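You operate a simulated robot arm through the tools that you are given. There is no shell and no other tool.

You are at the controls of a simulated robot arm. One attempt, no reset.

## Task
Plug the drying box in safely and start it at 60 C.
Fine: black switch off before the plug goes in, then on again; dial set, green switch on.

The check looks at the end state, three seconds after you hand in, the way a careful person would. Anything else that was tipped, shoved, dropped, spilled or broken makes it a failure.

## Robot
A 7-joint arm with a two-finger parallel gripper, fixed in place. Base frame: the origin is on the floor under the middle of its stand, x ahead of it, y to its left, z up. Units: mm, degrees, N and s.
It reaches about 1479 mm from its shoulder. Its first joint turns from -166.0 to 166.0 degrees. Payload 4.4 kg.
Tool frame: the origin (TCP) lies between the finger pads and is the grasp point; the fingertips stand 23 mm ahead of it; z points along the fingers, y is the line along which they close. The gripper opens to 94 mm. The fingers are 38 mm wide and 10 mm thick; the gripper's body (54 by 96 mm) begins 39 mm behind the TCP.
Orientation is told as [roll, pitch, yaw] about the base's x, y, z axes, in that order, counted from this pose: with the fingers straight down and closing along the base's y, the tool's x points along the base's -x, its y along +y and its z along -z.

## Interface
- The arm moves only by the tool drive_tool. Its argument "rows" is a list that holds one entry, the list of rows, each a list of 7 numbers: the shift along the tool's x, y, z in mm, then the turn, a rotation vector about the tool's x, y, z in degrees, then the gripper command, from -1 (shut) to 1 (fully open), values between in proportion. In form: [[[dx, dy, dz, ax, ay, az, gripper], ...]]. A call has 1 to 20 rows; each row is the pose to reach, as a shift and turn from the pose commanded when the call began, along the tool's axes at that moment. A row lasts 0.2 s, in which the tool goes at most 50 mm and 8.6 degrees; a call with a longer step from one row to the next is refused whole, and so is a gripper value outside its range. A pose out of reach is approached as far as the arm can. The call stops where the force on the tool passes 40 N (or 10 N more than at its start, if that is more) or the arm is blocked; 0.2 s more then pass. The fingers move at their own pace (about 72 mm/s each) and stop on an object; they squeeze with about 28 N. The grip force told is the motor's: it shows also when the fingers shut on nothing. Time passes only in rows, and 0.2 s behind the last, so rows that repeat a pose let the fingers close. The reply holds the time, the measured pose of the TCP, the force on the tool along the base axes, the opening and the grip force, in the units named above and with some noise, with the torque about the TCP (base axes, N m) and any sound that the robot's microphone picked up.
- Cameras (640 x 400 px; columns grow to the right, rows downward): "scene" is fixed at [52.5, 649.5, 1671.5]; the picture's right is [-0.58, -0.81, 0.00], its down [-0.49, 0.35, -0.79] and it looks along [0.65, -0.46, -0.61] (base axes); focal length 312 px, centre (320, 200). "wrist" rides on the gripper at [86, 16, -75] in the tool frame; the picture's right is [-0.18, 0.98, 0.00], its down [-0.58, -0.11, -0.81] and it looks along [-0.79, -0.15, 0.59] (tool axes); focal length 243 px, centre (320, 200).
- camera(camera): a new picture of that camera. The clock stands still meanwhile.
- pixel_to_xyz(camera, pixels): for up to 12 pixels [column, row] of the newest picture of that camera ("zoom" is the newest enlarged one), the place [x, y, z] in the base frame of the surface seen there, good to about 2 mm. The clock stands still meanwhile.
- enlarge(camera, box): a new picture of the part [left, top, right, bottom] of that camera's present view, enlarged. The clock stands still meanwhile.
- sign_off(): hands the job in; it is judged then, once.

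Unless the task says otherwise, let go and move clear before handing in.

The tools are called after "Call:" as a command line: name --argument value ..., lists and objects as JSON in quotes. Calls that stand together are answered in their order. drive_tool: Moves the arm, as the interface text tells. Its arguments: {"type":"object","properties":{"rows":{"type":"array"}},"required":["rows"]} The other tools are called the same way: camera (camera) takes a picture; pixel_to_xyz (camera, pixels) gives the place of the surface under pixels of a picture; enlarge (camera, box) takes an enlarged picture of a part of a camera's view; sign_off () hands the job in.

At the start:

```text
t: 0.0
tool_pos: [703.1, 136.1, 1253.3]
orientation: [-0.1, 0.0, 0.0]
wrist_force: [0.5, -0.2, 0.7]
wrist_torque: [-0.01, 0.01, 0.03]
opening: 93.8
grasp_force: 0.0
```

scene: 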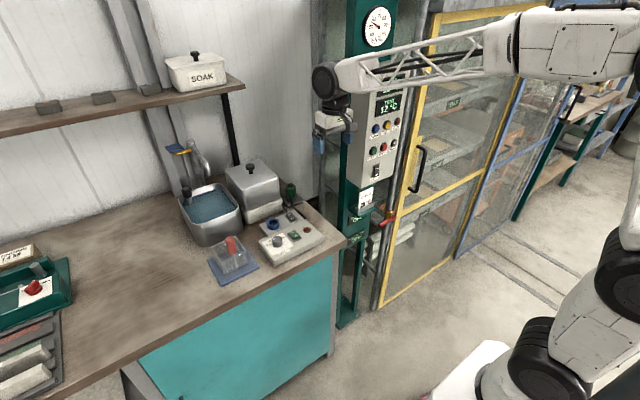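
wrist: 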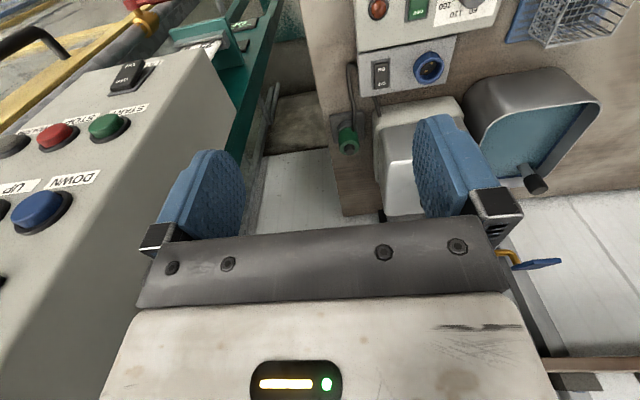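

The scene picture shows a workbench with a control box around (285,235), and a green plug near (290,190). I'll enlarge that part of both views before moving.

Call:
enlarge --camera "scene" --box '[200, 150, 360, 290]'

Call:
enlarge --camera "wrist" --box '[310, 0, 520, 170]'

Call:
enlarge --camera "scene" --box '[310, 0, 470, 290]'

Call:
enlarge --camera "scene" --box '[0, 220, 120, 400]'

```text
2.86 times, centred on (280, 220) of scene
```

zoom: 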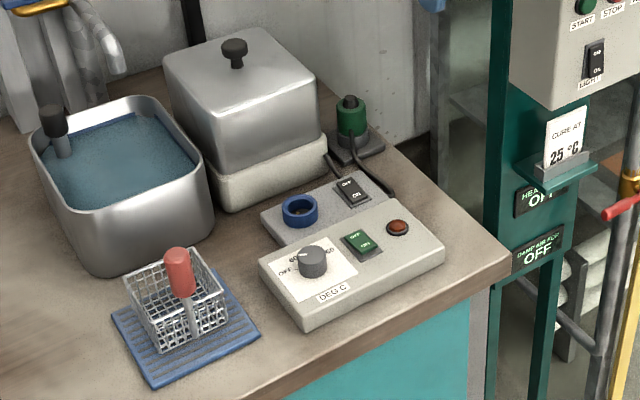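

```text
2.35 times, centred on (415, 85) of wrist
```

zoom: 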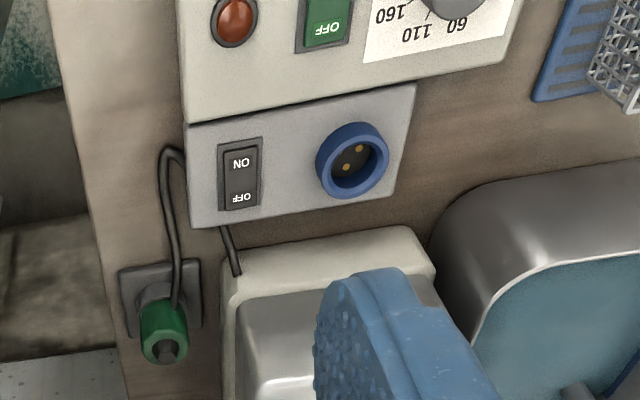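

```text
1.38 times, centred on (390, 145) of scene
```

zoom: 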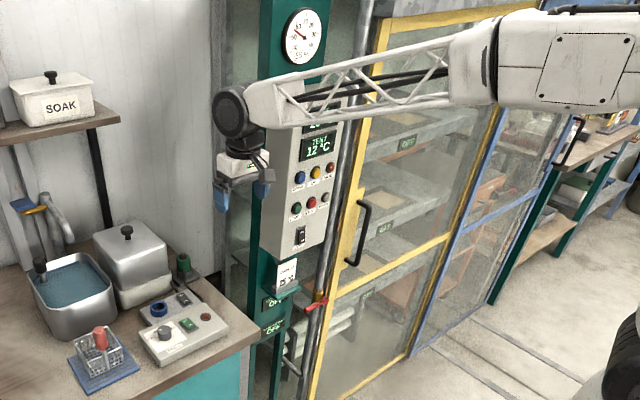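

```text
2.22 times, centred on (60, 310) of scene
```

zoom: 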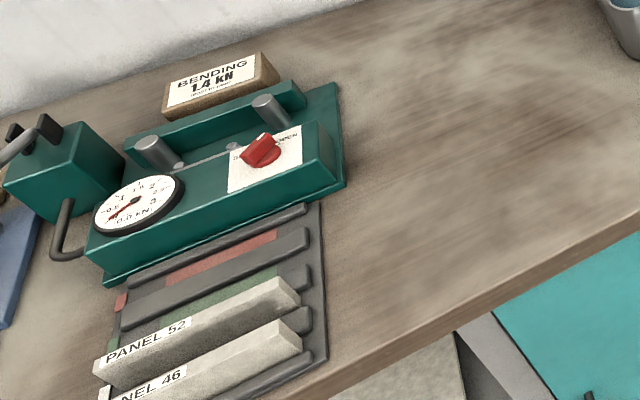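

The green plug is parked in a grey holder with its cord. The control box has a blue two-pin socket, a black switch, a dial, a green switch and a lamp. I'll zoom in closer to measure these.

Call:
enlarge --camera "scene" --box '[250, 180, 330, 270]'

Call:
enlarge --camera "wrist" --box '[350, 0, 510, 100]'

```text
4.44 times, centred on (290, 225) of scene
```

zoom: 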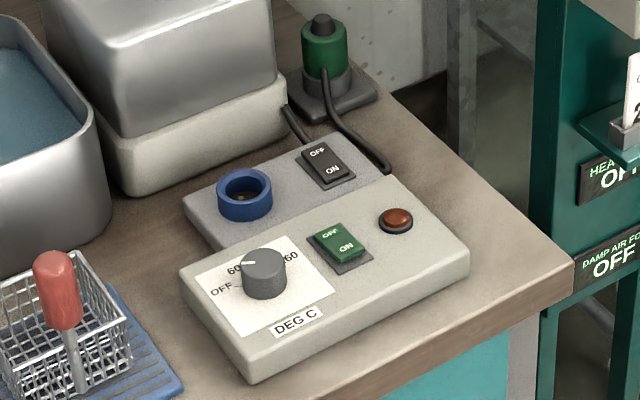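

```text
4.00 times, centred on (430, 50) of wrist
```

zoom: 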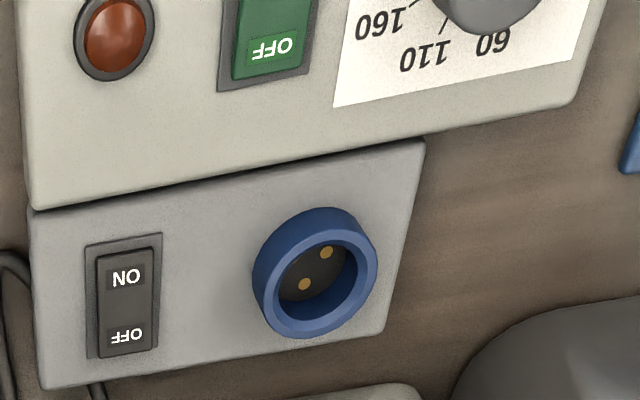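

I have a rough layout now. Next I'll get coordinates for the plug, socket, switches, knob and lamp from the scene picture.

Call:
pixel_to_xyz --camera "scene" --pixels '[[290.7, 185.6], [290.5, 193], [273.1, 223.9], [288.5, 214], [292.5, 218.5], [291.5, 232.5], [296, 236], [277.4, 237.5], [307.3, 229.1], [280, 205], [256, 208], [300, 203]]'

Call:
pixel_to_xyz --camera "wrist" --pixels '[[348, 142], [348, 130], [381, 68], [381, 82], [428, 67], [418, 9], [378, 10], [470, 4], [370, 60], [406, 130], [430, 78], [360, 160]]'

Call:
camera --camera "wrist"

```text
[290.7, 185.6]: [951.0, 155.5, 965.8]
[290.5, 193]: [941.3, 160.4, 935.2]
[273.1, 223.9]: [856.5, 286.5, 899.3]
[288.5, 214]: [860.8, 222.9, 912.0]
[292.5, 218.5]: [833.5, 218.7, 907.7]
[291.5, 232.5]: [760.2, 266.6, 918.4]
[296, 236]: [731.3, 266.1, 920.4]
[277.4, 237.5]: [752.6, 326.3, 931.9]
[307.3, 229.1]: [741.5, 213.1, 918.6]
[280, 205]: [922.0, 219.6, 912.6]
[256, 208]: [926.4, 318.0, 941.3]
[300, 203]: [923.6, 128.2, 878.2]
```

```text
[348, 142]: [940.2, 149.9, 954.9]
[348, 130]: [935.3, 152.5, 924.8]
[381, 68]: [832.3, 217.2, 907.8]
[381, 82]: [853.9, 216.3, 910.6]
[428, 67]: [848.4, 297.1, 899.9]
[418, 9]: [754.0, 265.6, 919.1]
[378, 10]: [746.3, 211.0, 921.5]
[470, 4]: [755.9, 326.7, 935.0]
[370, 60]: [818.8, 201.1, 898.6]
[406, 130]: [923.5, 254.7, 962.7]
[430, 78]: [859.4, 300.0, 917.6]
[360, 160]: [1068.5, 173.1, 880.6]
```

```text
taken
```

wrist: 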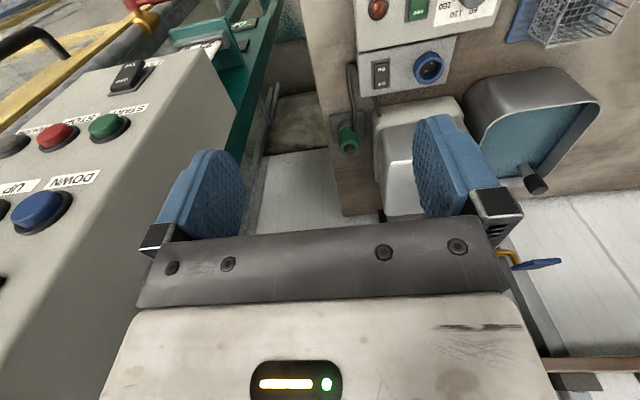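

The black rocker stands higher at its OFF end (x≈858, z≈912) than at its ON end (z≈908), so it is ON now. I'll check the obstacles (shelf, panel, box, steel tank) before moving.

Call:
pixel_to_xyz --camera "scene" --pixels '[[240, 86], [170, 95], [250, 165], [232, 90], [358, 150], [385, 120], [370, 180], [359, 212], [348, 232], [184, 150], [185, 190], [230, 238]]'

Call:
pixel_to_xyz --camera "wrist" --pixels '[[127, 75], [225, 95], [108, 123], [220, 30], [270, 110], [140, 20], [540, 260], [520, 170], [570, 350], [600, 100], [200, 120], [340, 30]]'

Call:
camera --camera "scene"

```text
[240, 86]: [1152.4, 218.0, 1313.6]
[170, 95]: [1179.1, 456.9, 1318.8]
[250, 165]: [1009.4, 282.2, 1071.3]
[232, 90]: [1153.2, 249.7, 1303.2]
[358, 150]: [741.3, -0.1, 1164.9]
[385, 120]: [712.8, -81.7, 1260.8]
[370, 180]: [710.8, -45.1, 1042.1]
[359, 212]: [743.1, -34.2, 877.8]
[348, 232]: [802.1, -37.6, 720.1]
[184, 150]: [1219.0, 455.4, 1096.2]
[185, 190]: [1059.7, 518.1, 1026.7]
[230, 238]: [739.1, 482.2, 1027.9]
```

```text
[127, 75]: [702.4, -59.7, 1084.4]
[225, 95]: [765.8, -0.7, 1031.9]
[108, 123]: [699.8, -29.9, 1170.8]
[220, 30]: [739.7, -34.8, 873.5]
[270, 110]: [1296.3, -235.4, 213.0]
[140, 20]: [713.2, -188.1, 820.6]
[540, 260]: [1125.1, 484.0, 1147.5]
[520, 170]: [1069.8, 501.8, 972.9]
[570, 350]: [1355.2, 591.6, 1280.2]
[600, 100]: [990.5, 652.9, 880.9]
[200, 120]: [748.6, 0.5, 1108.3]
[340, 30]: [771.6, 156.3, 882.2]
```

```text
taken
```

scene: 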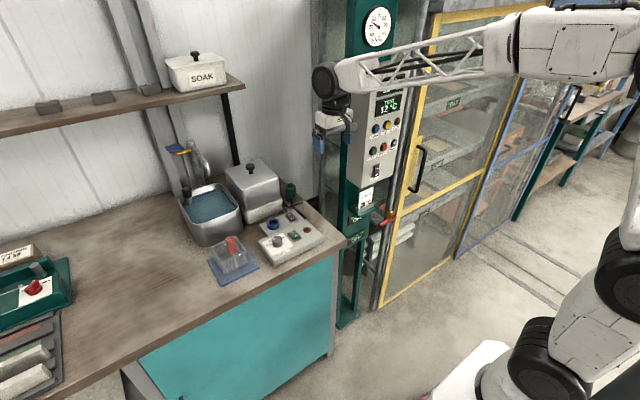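

Panel face y≈0, bench top z≈880, shelf z≈1300, so the space over the controls is free. I'll move the hand above the control box, still high, for a close wrist view.

Call:
drive_tool --rows '[[[0, 20, 20, 0, 0, 0, 1], [1, 50, 50, 0, 0, 0, 1], [1, 80, 85, 0, 0, 0, 1], [2, 105, 120, 0, 0, 0, 1], [2, 120, 150, 0, 0, 0, 1], [3, 130, 175, 0, 0, 0, 1], [3, 134, 193, 0, 0, 0, 1], [3, 134, 193, 0, 0, 0, 1]]]'

Call:
camera --camera "wrist"

Call:
enlarge --camera "wrist" --box '[220, 50, 420, 200]'

```text
t: 1.8
tool_pos: [700.5, 269.3, 1057.9]
orientation: [-0.1, -0.1, 0.1]
wrist_force: [1.1, -0.6, 0.8]
wrist_torque: [-0.01, 0.02, 0.0]
opening: 94.3
grasp_force: 0.1
```

```text
taken
```

wrist: 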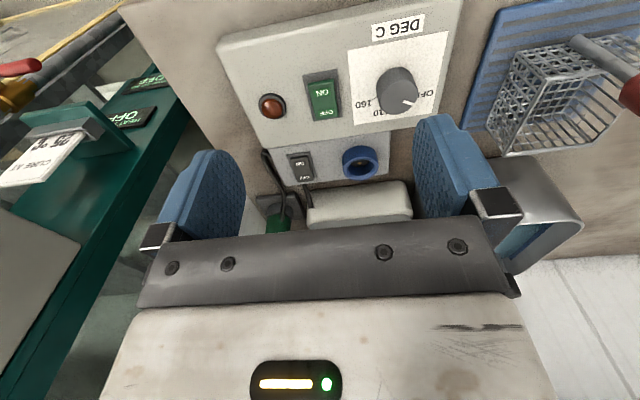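

```text
2.67 times, centred on (320, 125) of wrist
```

zoom: 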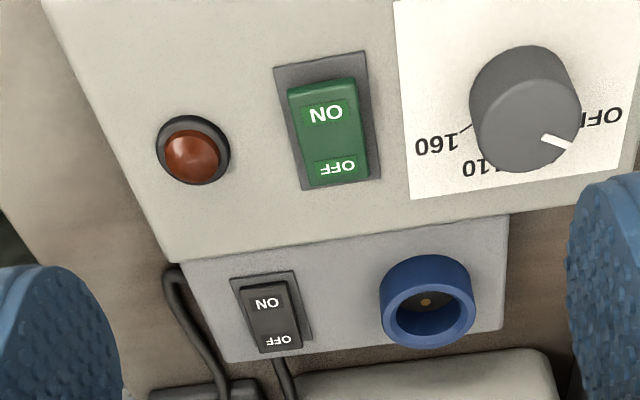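

The dial pointer sits near OFF/60 (zoom pixel (557,142)) but the view is too oblique to read. I'll pitch the hand so the wrist camera looks almost straight down.

Call:
drive_tool --rows '[[[-5, 5, 0, 0, 7, 0, 1], [-12, 12, 0, 0, 14, 0, 1], [-18, 18, 0, 0, 21, 0, 1], [-25, 25, 0, 0, 28, 0, 1], [-30, 31, 0, 0, 35, 0, 1], [-30, 31, 0, 0, 35, 0, 1]]]'

Call:
camera --camera "wrist"

Call:
enlarge --camera "wrist" --box '[300, 110, 420, 220]'

```text
t: 3.2
tool_pos: [729.4, 300.9, 1059.7]
orientation: [0.0, 35.1, 0.1]
wrist_force: [0.2, 0.1, 0.0]
wrist_torque: [0.0, -0.02, 0.02]
opening: 94.1
grasp_force: 0.1
```

```text
taken
```

wrist: 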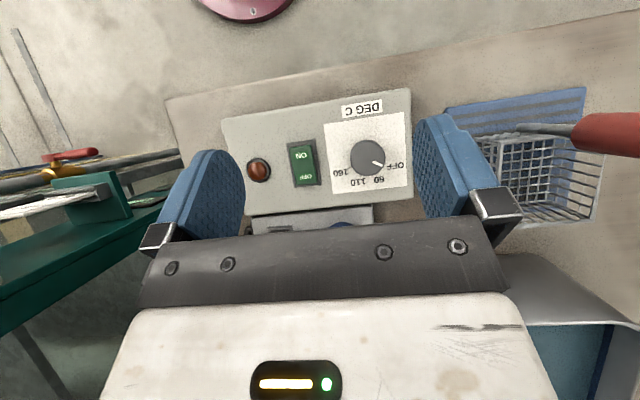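

```text
3.64 times, centred on (360, 165) of wrist
```

zoom: 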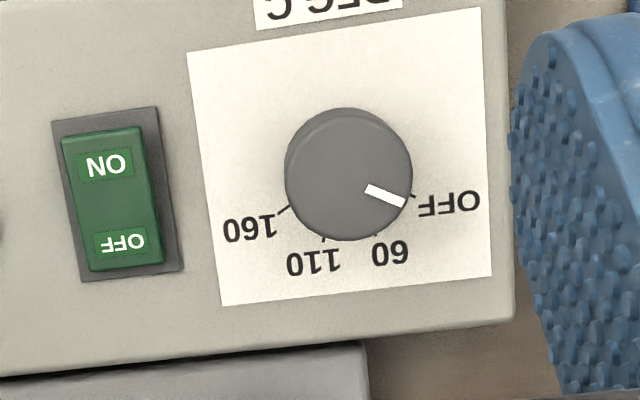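

From above, the pointer (zoom (385,195)) is at OFF. Ticks: OFF ≈(413,195), 60 ≈(377,236), 110 ≈(325,238), 160 ≈(283,210). I'll measure them to get the angle from OFF to 60.

Call:
pixel_to_xyz --camera "zoom" --pixels '[[413, 195], [377, 236], [325, 239], [284, 209], [350, 170], [404, 203], [368, 188], [345, 110], [300, 170], [408, 170], [105, 165], [122, 242]]'

Call:
enlarge --camera "wrist" --box '[338, 130, 408, 196]'

```text
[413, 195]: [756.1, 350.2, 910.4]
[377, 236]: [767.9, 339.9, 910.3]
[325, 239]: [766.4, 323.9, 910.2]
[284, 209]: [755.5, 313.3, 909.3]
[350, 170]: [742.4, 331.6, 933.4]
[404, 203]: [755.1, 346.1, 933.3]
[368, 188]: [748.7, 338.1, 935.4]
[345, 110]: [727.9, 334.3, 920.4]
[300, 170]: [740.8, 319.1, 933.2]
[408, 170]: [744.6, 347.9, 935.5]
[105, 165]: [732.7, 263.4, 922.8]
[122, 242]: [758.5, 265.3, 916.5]
```

```text
6.06 times, centred on (373, 163) of wrist
```

zoom: 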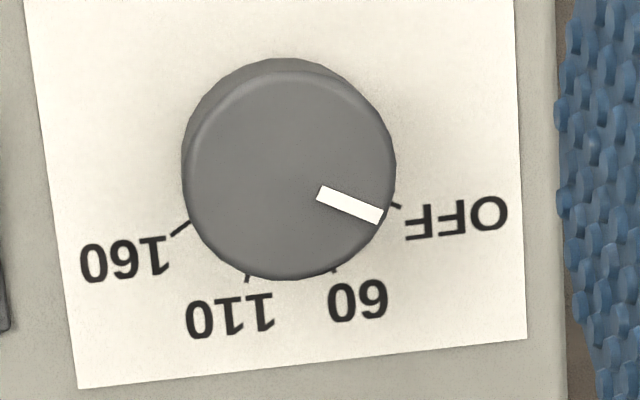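

Ticks sit about 39–40° apart around a centre near (744,332), so OFF→60 is a clockwise turn of about 40°. Next I'll measure the drying box body so I know the clearance behind the socket and switch.

Call:
enlarge --camera "scene" --box '[215, 145, 315, 235]'

Call:
pixel_to_xyz --camera "zoom" --pixels '[[60, 100], [180, 200], [305, 140], [200, 40], [190, 270], [330, 200], [200, 330], [405, 65], [400, 130], [360, 170], [420, 170], [455, 150]]'

```text
4.44 times, centred on (265, 190) of scene
```

zoom: 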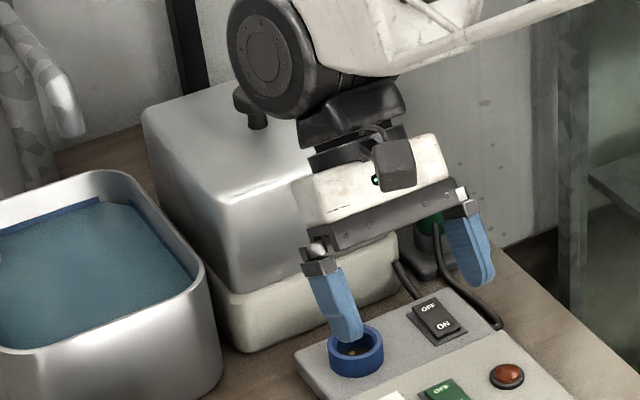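

```text
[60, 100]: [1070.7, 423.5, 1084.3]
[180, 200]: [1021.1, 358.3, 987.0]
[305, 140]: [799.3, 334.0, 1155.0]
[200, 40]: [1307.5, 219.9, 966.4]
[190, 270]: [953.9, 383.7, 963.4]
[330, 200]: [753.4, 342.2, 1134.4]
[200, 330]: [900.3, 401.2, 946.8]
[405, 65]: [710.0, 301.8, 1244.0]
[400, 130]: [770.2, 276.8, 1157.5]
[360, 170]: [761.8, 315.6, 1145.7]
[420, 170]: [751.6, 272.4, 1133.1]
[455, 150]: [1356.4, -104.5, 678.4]
```

The arm hides part of the box, but its lid and front are still visible. I'll query the lid, front face and base corners.

Call:
pixel_to_xyz --camera "zoom" --pixels '[[180, 120], [215, 195], [250, 190], [250, 260], [240, 300], [300, 300], [238, 345], [395, 260], [390, 275], [258, 95], [432, 222], [428, 255]]'

```text
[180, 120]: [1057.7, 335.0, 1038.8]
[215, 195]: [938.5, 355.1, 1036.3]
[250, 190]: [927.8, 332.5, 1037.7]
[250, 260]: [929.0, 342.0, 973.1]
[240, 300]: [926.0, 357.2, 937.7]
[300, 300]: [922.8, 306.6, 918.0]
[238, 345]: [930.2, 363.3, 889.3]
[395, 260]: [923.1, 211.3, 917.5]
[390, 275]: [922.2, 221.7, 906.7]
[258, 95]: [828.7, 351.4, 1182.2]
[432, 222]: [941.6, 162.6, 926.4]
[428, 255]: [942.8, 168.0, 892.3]
```

The drying box front is at x≈922, lid z≈1038, y 205–362; the plug stands at (945,155). I'll shift the pitched hand forward, above the lid height, to look down at the socket, black switch and plug.

Call:
drive_tool --rows '[[[-16, -15, -11, 0, 0, 0, 1], [-40, -36, -28, 0, 0, 0, 1], [-64, -58, -45, 0, 0, 0, 1], [-85, -76, -59, 0, 0, 0, 1], [-96.7, -87, -67.7, 0, 0, 0, 1], [-96.7, -87, -67.7, 0, 0, 0, 1]]]'

Call:
camera --camera "wrist"

Call:
enlarge --camera "wrist" --box '[240, 100, 440, 225]'

```text
t: 4.6
tool_pos: [846.9, 213.6, 1060.1]
orientation: [0.1, 34.9, 0.0]
wrist_force: [0.5, 0.0, -0.1]
wrist_torque: [0.0, -0.01, 0.0]
opening: 94.0
grasp_force: 0.1
```

```text
taken
```

wrist: 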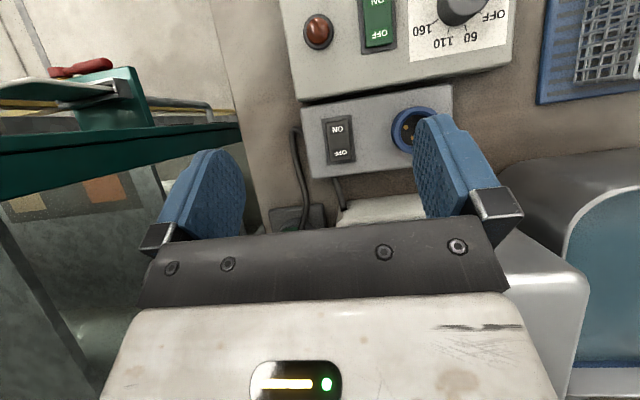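

```text
3.20 times, centred on (340, 162) of wrist
```

zoom: 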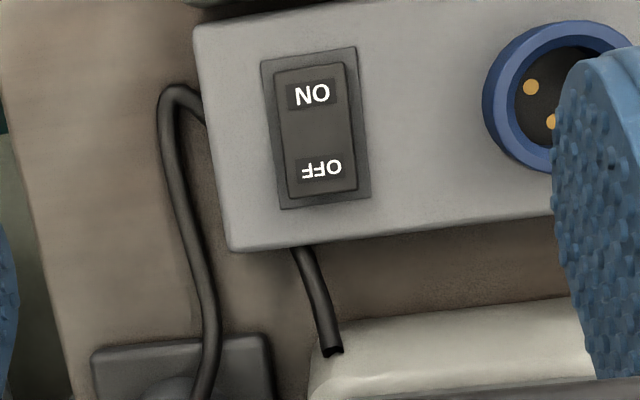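

The black switch and part of the socket (zoom (540,100)) are visible, but the finger hides the rest. I'll shift +y by 75 mm to see both pins and the socket key.

Call:
drive_tool --rows '[[[0, 20, 0, 0, 0, 0, 1], [0, 50, 0, 0, 0, 0, 1], [0, 75, 0, 0, 0, 0, 1], [0, 75, 0, 0, 0, 0, 1]]]'

Call:
camera --camera "wrist"

Call:
enlarge --camera "wrist" --box '[260, 80, 380, 200]'

```text
t: 5.6
tool_pos: [847.9, 291.4, 1061.5]
orientation: [0.0, 35.0, 0.0]
wrist_force: [-0.2, -1.1, 0.1]
wrist_torque: [-0.02, 0.02, -0.03]
opening: 94.0
grasp_force: 0.1
```

```text
taken
```

wrist: 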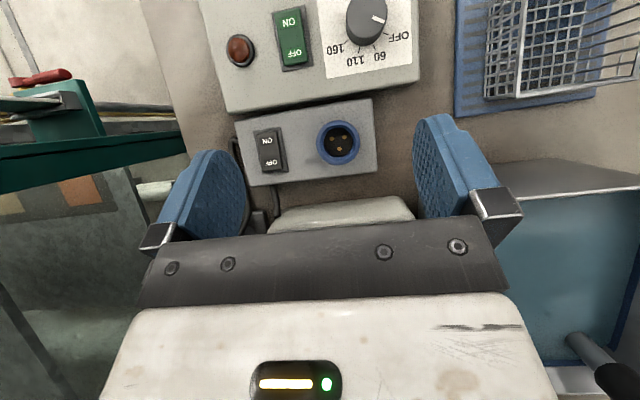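

```text
3.33 times, centred on (320, 140) of wrist
```

zoom: 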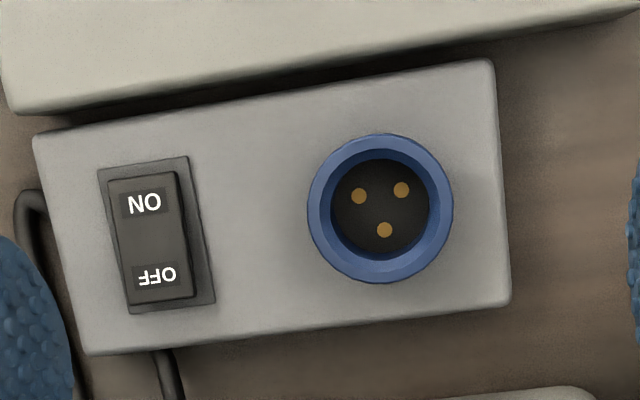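

Three gold contacts sit in an equilateral pattern at zoom (359,196), (401,190) and (385,230). I'll measure them, the rim and the black rocker's two ends.

Call:
pixel_to_xyz --camera "zoom" --pixels '[[359, 196], [401, 190], [385, 230], [318, 208], [443, 205], [378, 144], [383, 272], [145, 203], [157, 275], [140, 180], [165, 295], [250, 200]]'

Call:
enlarge --camera "wrist" --box '[310, 115, 365, 170]'

```text
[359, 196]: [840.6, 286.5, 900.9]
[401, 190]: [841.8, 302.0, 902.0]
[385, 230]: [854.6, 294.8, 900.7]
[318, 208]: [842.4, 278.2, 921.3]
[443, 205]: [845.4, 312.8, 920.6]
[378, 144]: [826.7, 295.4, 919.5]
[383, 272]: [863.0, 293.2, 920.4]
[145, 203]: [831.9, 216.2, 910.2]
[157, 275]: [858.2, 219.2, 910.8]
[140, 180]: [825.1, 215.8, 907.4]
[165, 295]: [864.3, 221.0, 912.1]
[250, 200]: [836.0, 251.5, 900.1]
```

```text
7.27 times, centred on (338, 142) of wrist
```

zoom: 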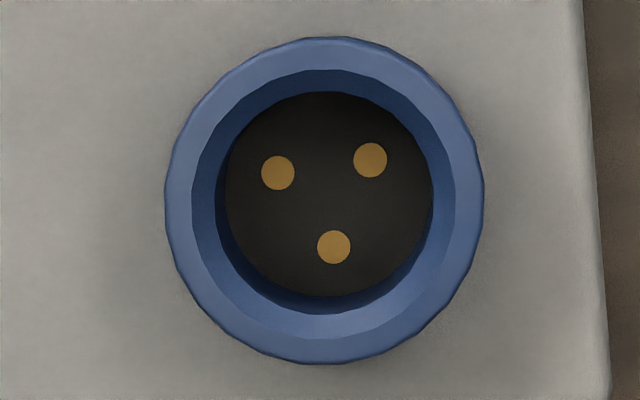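

The socket centre is about (845,294), rim z 920, floor z 901, with contacts at 0° and ±120° from +x. Now I'll go over the plug, above lid height, to see its top, grip faces and orientation.

Call:
drive_tool --rows '[[[5, -20, -20, 0, 0, 0, 1], [5, -60, -25, 0, 0, 0, 1], [0, -100, -30, 0, 0, 0, 1], [-20, -130, -45, 0, 0, 0, 1], [-45, -142, -62, 0, 0, 0, 1], [-66.7, -142, -77.3, 0, 0, 0, 1], [-66.7, -142, -77.3, 0, 0, 0, 1]]]'

Call:
camera --camera "wrist"

Call:
enlarge --camera "wrist" --box '[250, 80, 420, 220]'

Call:
camera --camera "scene"

```text
t: 7.2
tool_pos: [948.5, 148.9, 1087.1]
orientation: [0.0, 35.0, 0.0]
wrist_force: [0.2, -0.2, 0.0]
wrist_torque: [0.02, 0.0, 0.0]
opening: 93.9
grasp_force: 0.0
```

```text
taken
```

wrist: 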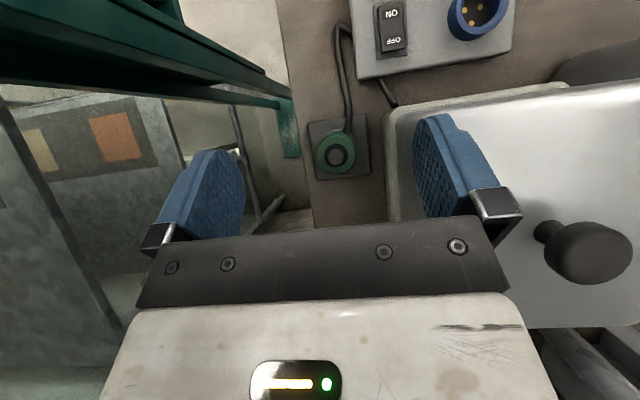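

```text
2.86 times, centred on (335, 150) of wrist
```

zoom: 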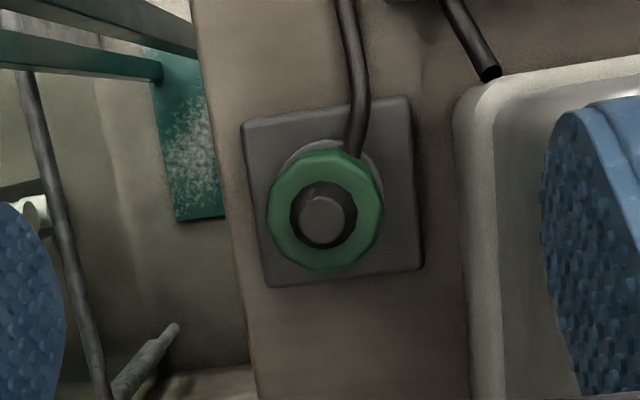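

```text
taken
```

scene: 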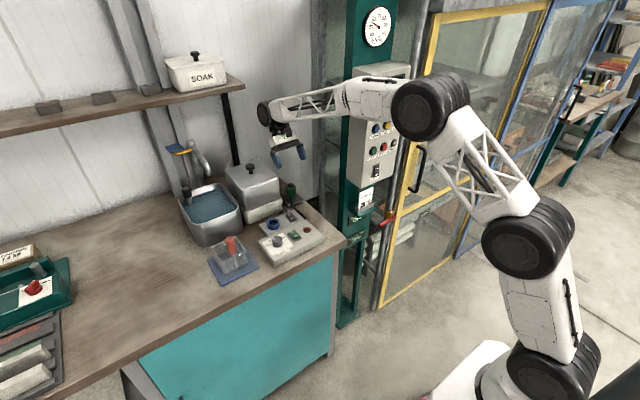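

The plug is a green round body with a black top knob at zoom (322,215), cord leaving on the -x side, standing on a square holder. I'll measure its outline and the holder.

Call:
pixel_to_xyz --camera "zoom" --pixels '[[322, 217], [280, 215], [372, 210], [325, 160], [325, 258], [355, 205], [290, 155], [255, 140], [400, 110], [410, 255], [357, 140], [356, 80]]'

Call:
pixel_to_xyz --camera "scene" --pixels '[[290.5, 184.5], [291, 188], [291, 192], [291, 196], [291, 199], [291, 202], [291, 206], [287, 192], [295, 192], [283, 203], [293, 198], [296, 205]]'

Call:
enlarge --camera "scene" --box '[265, 170, 325, 230]'

```text
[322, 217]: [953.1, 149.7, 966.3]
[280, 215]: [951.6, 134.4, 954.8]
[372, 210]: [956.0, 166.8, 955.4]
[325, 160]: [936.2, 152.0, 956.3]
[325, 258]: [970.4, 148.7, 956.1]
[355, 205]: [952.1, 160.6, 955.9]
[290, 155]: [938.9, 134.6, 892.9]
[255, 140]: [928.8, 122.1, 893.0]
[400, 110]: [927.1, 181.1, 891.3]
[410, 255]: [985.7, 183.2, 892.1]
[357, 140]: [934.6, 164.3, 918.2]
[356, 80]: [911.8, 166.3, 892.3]
```

```text
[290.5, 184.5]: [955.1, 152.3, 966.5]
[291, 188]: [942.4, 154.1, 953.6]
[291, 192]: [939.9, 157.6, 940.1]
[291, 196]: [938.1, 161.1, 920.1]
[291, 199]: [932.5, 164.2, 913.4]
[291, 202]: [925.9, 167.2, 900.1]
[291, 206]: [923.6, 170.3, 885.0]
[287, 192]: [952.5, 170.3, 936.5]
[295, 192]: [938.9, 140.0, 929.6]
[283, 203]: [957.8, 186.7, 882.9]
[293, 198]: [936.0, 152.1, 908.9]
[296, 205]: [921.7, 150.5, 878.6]
```

```text
6.67 times, centred on (295, 200) of scene
```

zoom: 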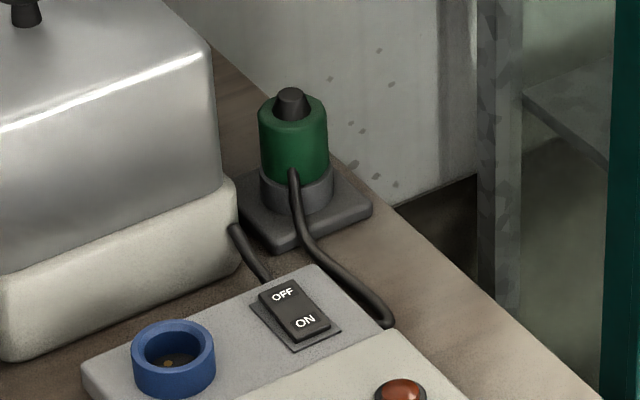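

The plug centre is about (953,150), radius 18.5, green body z 917–956, black knob to 966, cord exit near z 922. The black switch comes first. I'll shut the fingers and look at the tip shape before pressing.

Call:
drive_tool --rows '[[[0, 0, -10, 0, 0, 0, -1], [0, 0, -20, 0, 0, 0, -1], [0, 0, -20, 0, 0, 0, -1], [0, 0, -20, 0, 0, 0, -1]]]'

Call:
camera --camera "wrist"

Call:
enlarge --camera "scene" --box '[250, 90, 330, 180]'

```text
t: 8.2
tool_pos: [959.4, 149.2, 1101.7]
orientation: [0.0, 35.1, 0.0]
wrist_force: [0.4, 0.3, -0.2]
wrist_torque: [0.0, 0.02, -0.02]
opening: 0.0
grasp_force: 27.9
```

```text
taken
```

wrist: 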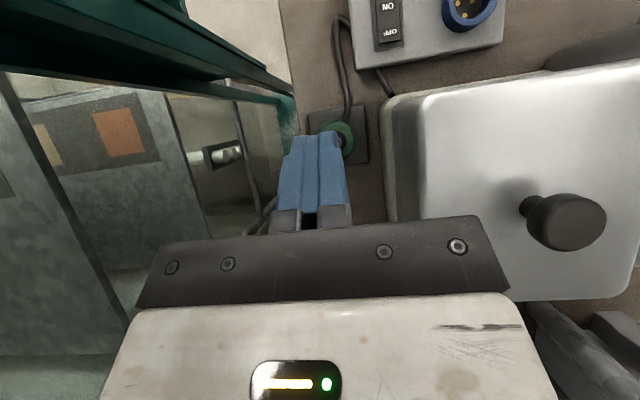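

```text
4.44 times, centred on (290, 135) of scene
```

zoom: 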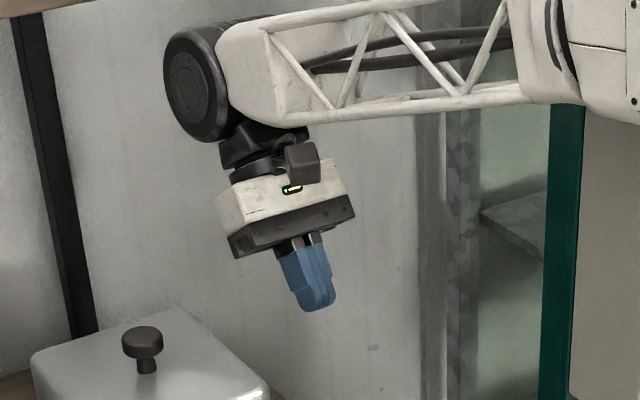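

The shut fingers have narrow rounded tips, good for pressing. I'll level the hand above the black switch's OFF end at (868,219), clear of the box front, and check the box's right side on the way.

Call:
pixel_to_xyz --camera "wrist" --pixels '[[384, 150], [392, 180], [428, 150], [430, 200], [390, 215], [405, 150]]'

Call:
drive_tool --rows '[[[12, 14, 16, 0, -7, 0, -1], [24, 28, 32, 0, -14, 0, -1], [36, 42, 48, 0, -21, 0, -1], [47, 56, 63, 0, -28, 0, -1], [57.3, 70, 76.8, 0, -35, 0, -1], [57.3, 70, 76.8, 0, -35, 0, -1]]]'

Call:
camera --camera "wrist"

```text
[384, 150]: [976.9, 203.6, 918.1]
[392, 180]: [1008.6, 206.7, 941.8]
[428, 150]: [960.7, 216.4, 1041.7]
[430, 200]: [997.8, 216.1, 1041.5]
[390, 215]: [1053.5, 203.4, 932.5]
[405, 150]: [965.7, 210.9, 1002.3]
```

```text
t: 9.6
tool_pos: [869.3, 218.3, 1070.9]
orientation: [-0.1, -0.1, 0.0]
wrist_force: [0.4, -0.5, -0.2]
wrist_torque: [0.02, 0.01, 0.0]
opening: 0.0
grasp_force: 27.7
```

```text
taken
```

wrist: 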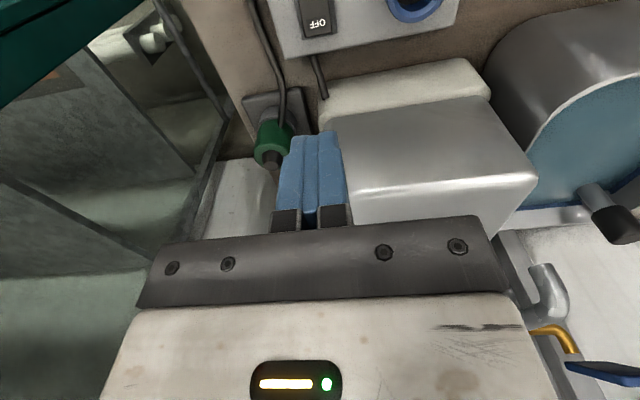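

The hand is level at (869,218,1071), and the box side is at y≥203 with its front at x≈922, so the path down is clear. I'll descend to just above the rocker (tip z≈918).

Call:
drive_tool --rows '[[[0, 0, 35, 0, 0, 0, -1], [0, 0, 70, 0, 0, 0, -1], [0, 0, 100, 0, 0, 0, -1], [0, 0, 120, 0, 0, 0, -1], [0, 0, 129, 0, 0, 0, -1], [0, 0, 129, 0, 0, 0, -1]]]'

Call:
camera --camera "wrist"

Call:
enlarge --camera "scene" --box '[250, 180, 330, 260]'

```text
t: 11.0
tool_pos: [869.6, 219.6, 941.8]
orientation: [0.1, -0.1, 0.1]
wrist_force: [-0.7, 0.4, 0.9]
wrist_torque: [-0.01, 0.0, -0.01]
opening: 0.0
grasp_force: 28.3
```

```text
taken
```

wrist: 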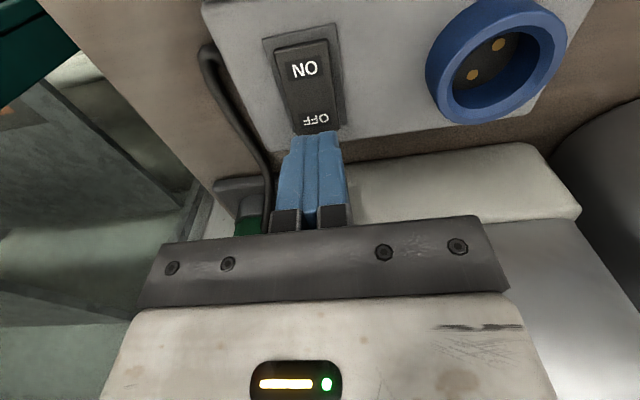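

```text
5.00 times, centred on (290, 220) of scene
```

zoom: 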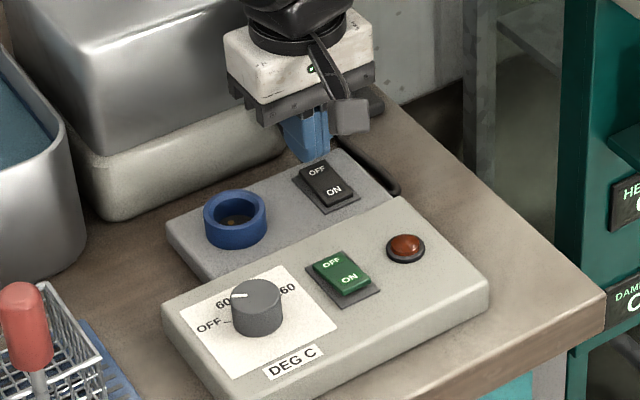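

The tips hang over the OFF end of the black rocker (wrist (320,130)), at about z 919. I'll press down slowly, to roughly tip z 908.

Call:
drive_tool --rows '[[[0, 0, 4, 0, 0, 0, -1], [0, 0, 7, 0, 0, 0, -1], [0, 0, 9, 0, 0, 0, -1], [0, 0, 11, 0, 0, 0, -1]]]'

Call:
enlarge --camera "wrist" --box '[230, 20, 390, 150]'

```text
t: 12.0
tool_pos: [867.6, 219.2, 931.3]
orientation: [0.0, 0.0, 0.0]
wrist_force: [1.1, -1.9, 4.1]
wrist_torque: [-0.04, 0.08, -0.02]
opening: 0.0
grasp_force: 28.6
```

```text
3.08 times, centred on (310, 85) of wrist
```

zoom: 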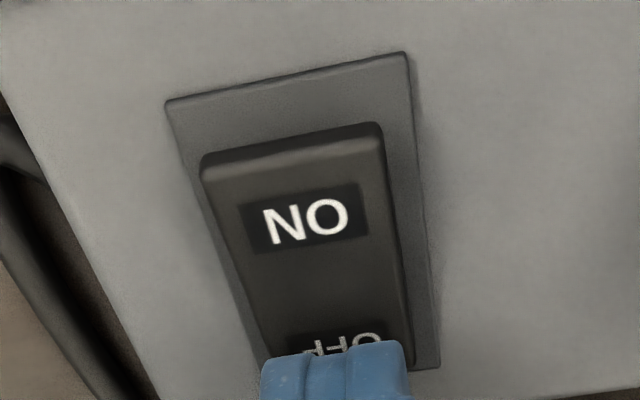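

The ON end of the rocker now stands up (zoom (290,150) shows its side face) with about 4 N on the tool. I'll press 2 mm further, lift off and check.

Call:
drive_tool --rows '[[[0, 0, 1, 0, 0, 0, -1], [0, 0, 2, 0, 0, 0, -1], [0, 0, 2, 0, 0, 0, -1], [0, 0, -10, 0, 0, 0, -1], [0, 0, -40, 0, 0, 0, -1], [0, 0, -80, 0, 0, 0, -1], [0, 0, -120, 0, 0, 0, -1], [0, 0, -140, 0, 0, 0, -1]]]'

Call:
enlarge --camera "wrist" --box '[230, 0, 390, 100]'

Call:
enlarge --camera "scene" --box '[260, 190, 320, 240]'

```text
t: 13.8
tool_pos: [867.2, 216.1, 1070.6]
orientation: [-0.1, 0.0, 0.0]
wrist_force: [-0.5, 0.4, 0.5]
wrist_torque: [0.07, -0.01, -0.01]
opening: 0.0
grasp_force: 27.9
```

```text
4.00 times, centred on (310, 50) of wrist
```

zoom: 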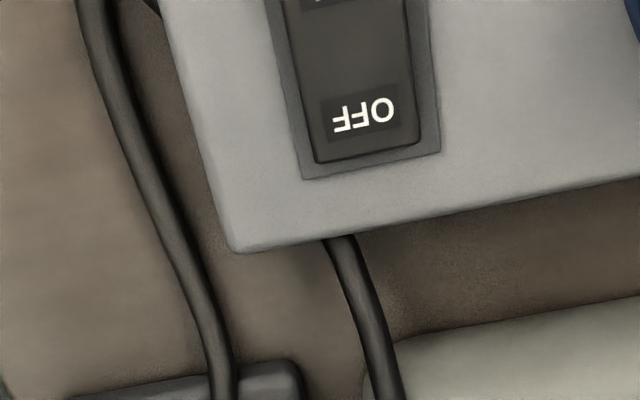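

```text
8.00 times, centred on (290, 215) of scene
```

zoom: 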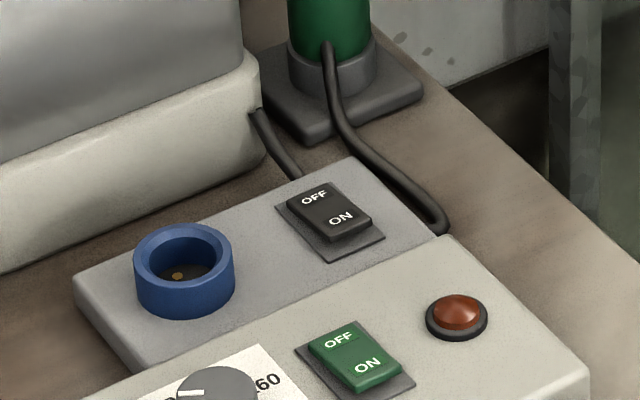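

The rocker's ON end is raised (scene zoom (345,220)), so the black switch is OFF. I'll confirm the heights and move over the plug with the fingers about 60 mm open, still above the lid.

Call:
pixel_to_xyz --camera "zoom" --pixels '[[312, 197], [340, 219], [350, 232], [308, 188]]'

Call:
drive_tool --rows '[[[-15, -15, 0, 0, 0, 0, -0.5], [-40, -35, 0, 0, 0, 0, 0.28], [-65, -55, 0, 0, 0, 0, 0.28], [-80, -63, 0, 0, 0, 0, 0.28], [-86, -65.6, 0, 0, 0, 0, 0.28], [-86, -65.6, 0, 0, 0, 0, 0.28]]]'

Call:
camera --camera "wrist"

Call:
enlarge --camera "scene" --box '[250, 110, 330, 210]'

```text
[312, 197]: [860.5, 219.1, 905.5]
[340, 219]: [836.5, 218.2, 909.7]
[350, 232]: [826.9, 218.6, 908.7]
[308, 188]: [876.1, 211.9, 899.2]
```

```text
t: 15.2
tool_pos: [953.9, 151.2, 1071.6]
orientation: [0.0, -0.1, 0.0]
wrist_force: [-1.2, 0.1, 0.4]
wrist_torque: [0.02, 0.02, -0.01]
opening: 60.5
grasp_force: 0.0
```

```text
taken
```

wrist: 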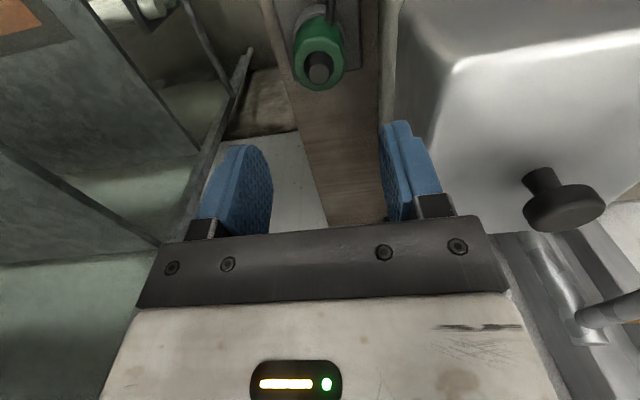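

```text
4.00 times, centred on (290, 160) of scene
```

zoom: 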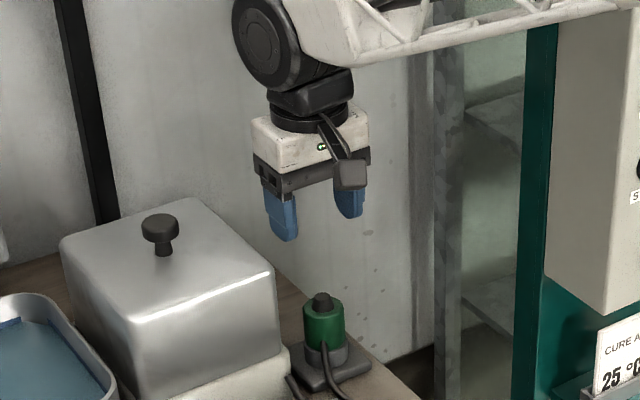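

The OFF end is at 905.5 and the ON end at 909.7, so the black switch is OFF. The plug lines up below the fingers, so I'll descend part way with the fingertips just above the plug top.

Call:
drive_tool --rows '[[[0.5, -0.5, 20, 0, 0, 0, 0.28], [0.5, -0.5, 45, 0, 0, 0, 0.28], [0.5, -0.5, 65, 0, 0, 0, 0.28], [0.5, -0.5, 75, 0, 0, 0, 0.28], [0.5, -0.5, 75, 0, 0, 0, 0.28]]]'

Call:
camera --camera "wrist"

Call:
enlarge --camera "scene" --box '[260, 140, 320, 210]'

```text
t: 16.4
tool_pos: [952.7, 152.0, 996.3]
orientation: [0.0, 0.0, 0.0]
wrist_force: [-0.1, 1.1, -0.5]
wrist_torque: [0.01, 0.02, -0.03]
opening: 60.0
grasp_force: 0.1
```

```text
taken
```

wrist: 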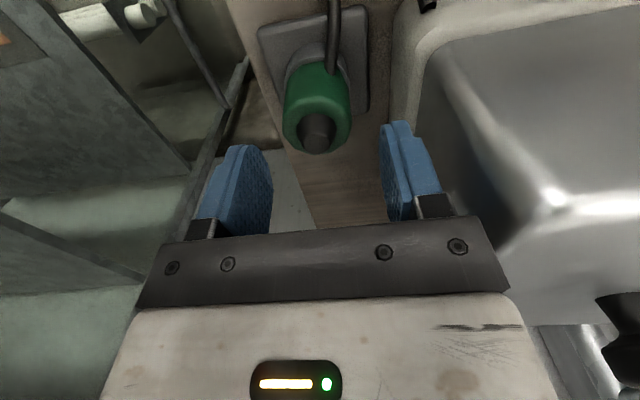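

```text
5.71 times, centred on (290, 175) of scene
```

zoom: 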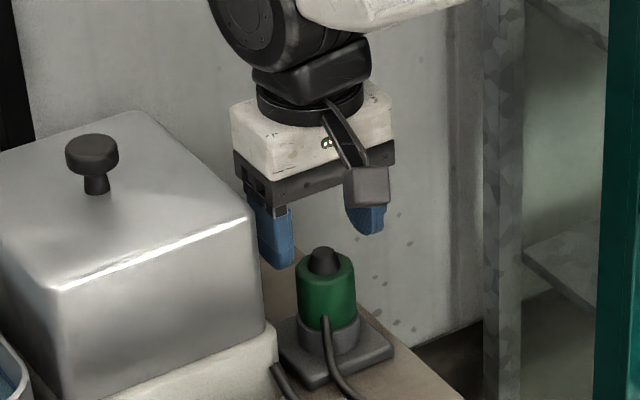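

The plug is centred between the fingers. One enlarged look at the cord exit will tell me how deep to grip.

Call:
enlarge --camera "wrist" --box '[250, 0, 400, 170]'

Call:
pixel_to_xyz --camera "wrist" --pixels '[[316, 130], [290, 120], [345, 115], [316, 65], [332, 60], [333, 72], [320, 100], [300, 60], [345, 65], [430, 120], [445, 170]]'

```text
2.35 times, centred on (325, 85) of wrist
```

zoom: 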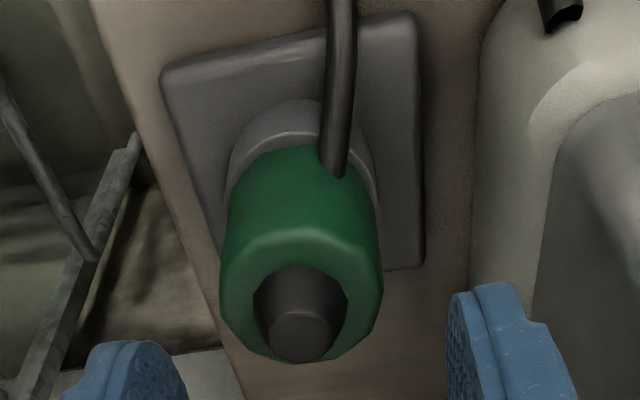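

```text
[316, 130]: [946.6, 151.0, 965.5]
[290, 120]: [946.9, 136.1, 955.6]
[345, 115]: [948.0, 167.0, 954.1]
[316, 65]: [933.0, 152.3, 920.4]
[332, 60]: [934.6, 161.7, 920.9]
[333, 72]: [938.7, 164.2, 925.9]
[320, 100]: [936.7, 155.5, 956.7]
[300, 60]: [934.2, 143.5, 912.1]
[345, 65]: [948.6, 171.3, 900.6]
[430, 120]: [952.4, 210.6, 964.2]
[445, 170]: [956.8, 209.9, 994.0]
```

The cord leaves at (939,164,926), so gripping with tips at z≈931 keeps clear of it. I'll descend 42 mm to TCP z≈954 and close on the green body.

Call:
drive_tool --rows '[[[0, -1, 15, 0, 0, 0, 0.28], [0, -1, 30, 0, 0, 0, 0.28], [0, -1, 42, 0, 0, 0, 0.28], [0, -1, 42, 0, 0, 0, 0.28], [0, -1, 42, 0, 0, 0, -0.1], [0, -1, 42, 0, 0, 0, -0.4], [0, -1, 42, 0, 0, 0, -1], [0, -1, 42, 0, 0, 0, -1], [0, -1, 42, 0, 0, 0, -1]]]'

Call:
camera --camera "wrist"

Call:
enlarge --camera "scene" --box '[260, 150, 320, 220]'

```text
t: 18.4
tool_pos: [952.8, 151.3, 955.5]
orientation: [0.0, 0.0, 0.0]
wrist_force: [1.6, 0.0, 1.3]
wrist_torque: [-0.01, -0.06, -0.02]
opening: 40.9
grasp_force: 28.1
```

```text
taken
```

wrist: 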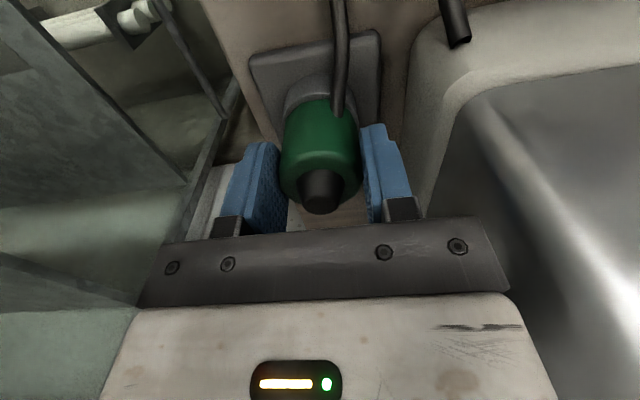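

```text
5.71 times, centred on (290, 185) of scene
```

zoom: 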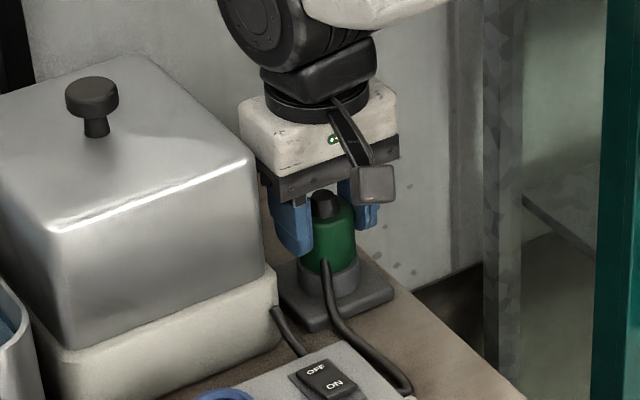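

The fingers hold the plug (opening 40.9, 28 N). I'll lift it slowly straight up out of the holder, watching the force and the cord.

Call:
drive_tool --rows '[[[0, 0, -4, 0, 0, 0, -1], [0, 0, -10, 0, 0, 0, -1], [0, 0, -18, 0, 0, 0, -1], [0, 0, -28, 0, 0, 0, -1], [0, 0, -40, 0, 0, 0, -1], [0, 0, -40, 0, 0, 0, -1]]]'

Call:
camera --camera "wrist"

Call:
enlarge --camera "scene" --box '[260, 150, 320, 220]'

```text
t: 19.8
tool_pos: [954.6, 151.3, 993.4]
orientation: [0.0, -0.1, 0.0]
wrist_force: [0.4, 0.2, -0.6]
wrist_torque: [0.0, -0.01, -0.02]
opening: 40.9
grasp_force: 27.9
```

```text
taken
```

wrist: 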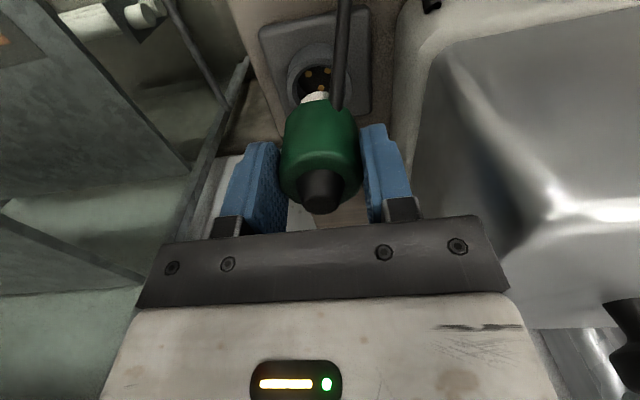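

```text
5.71 times, centred on (290, 185) of scene
```

zoom: 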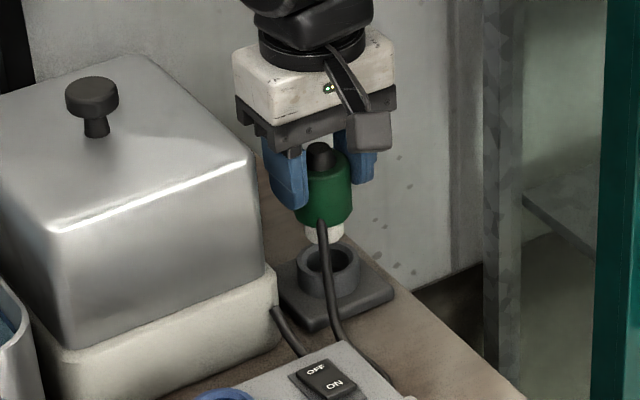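

The plug is free and has a white nose. The holder shows three gold contacts as well (wrist (308,72), (328,70), (322,88)), so I can compare its orientation with the socket's. Enlarging that.

Call:
enlarge --camera "wrist" --box '[270, 30, 370, 110]'

Call:
enlarge --camera "scene" --box '[278, 165, 312, 210]'

```text
5.00 times, centred on (320, 70) of wrist
```

zoom: 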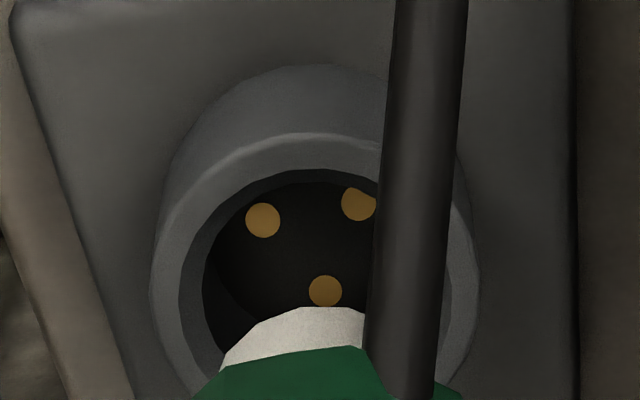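

```text
8.89 times, centred on (295, 188) of scene
```

zoom: 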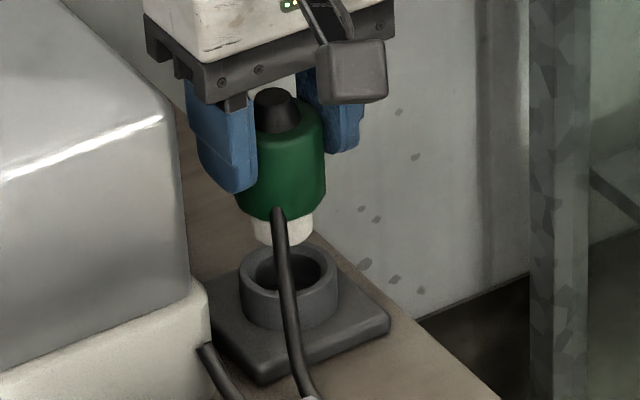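

By projection, the holder's contacts have the same orientation as the socket's (one toward +x). The cord, however, exits at about 143°, so I also want to see the plug's own underside pattern. First, how the cord lies now and the holder's rim height.

Call:
enlarge --camera "scene" --box '[265, 165, 325, 240]'

Call:
pixel_to_xyz --camera "wrist" --pixels '[[308.4, 74], [327.8, 70.6], [321, 88], [292, 70], [320, 56], [344, 75], [338, 50], [340, 20], [338, 90], [314, 97]]'

Call:
pixel_to_xyz --camera "scene" --pixels '[[293.5, 190], [294, 195], [295, 205], [297, 213], [304, 219], [305, 221], [292, 180], [296, 190]]'

```text
5.33 times, centred on (295, 202) of scene
```

zoom: 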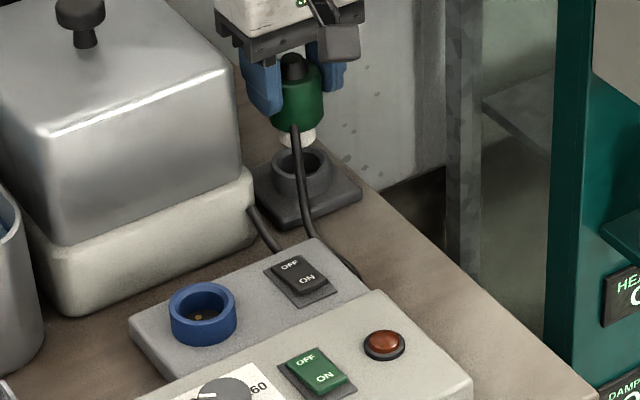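

```text
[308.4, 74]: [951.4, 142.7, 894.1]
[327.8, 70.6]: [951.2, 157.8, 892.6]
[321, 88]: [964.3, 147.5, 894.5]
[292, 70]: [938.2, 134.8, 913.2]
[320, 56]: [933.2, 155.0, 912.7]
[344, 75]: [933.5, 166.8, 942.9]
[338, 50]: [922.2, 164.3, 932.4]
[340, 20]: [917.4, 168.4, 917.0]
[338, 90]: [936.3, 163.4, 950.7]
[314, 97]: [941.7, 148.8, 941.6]
```

```text
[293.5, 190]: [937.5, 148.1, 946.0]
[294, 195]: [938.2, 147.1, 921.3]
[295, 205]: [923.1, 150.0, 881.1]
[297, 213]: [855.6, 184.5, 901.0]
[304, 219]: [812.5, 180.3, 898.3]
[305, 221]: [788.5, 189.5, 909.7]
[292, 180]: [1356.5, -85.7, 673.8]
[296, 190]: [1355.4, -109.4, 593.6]
```

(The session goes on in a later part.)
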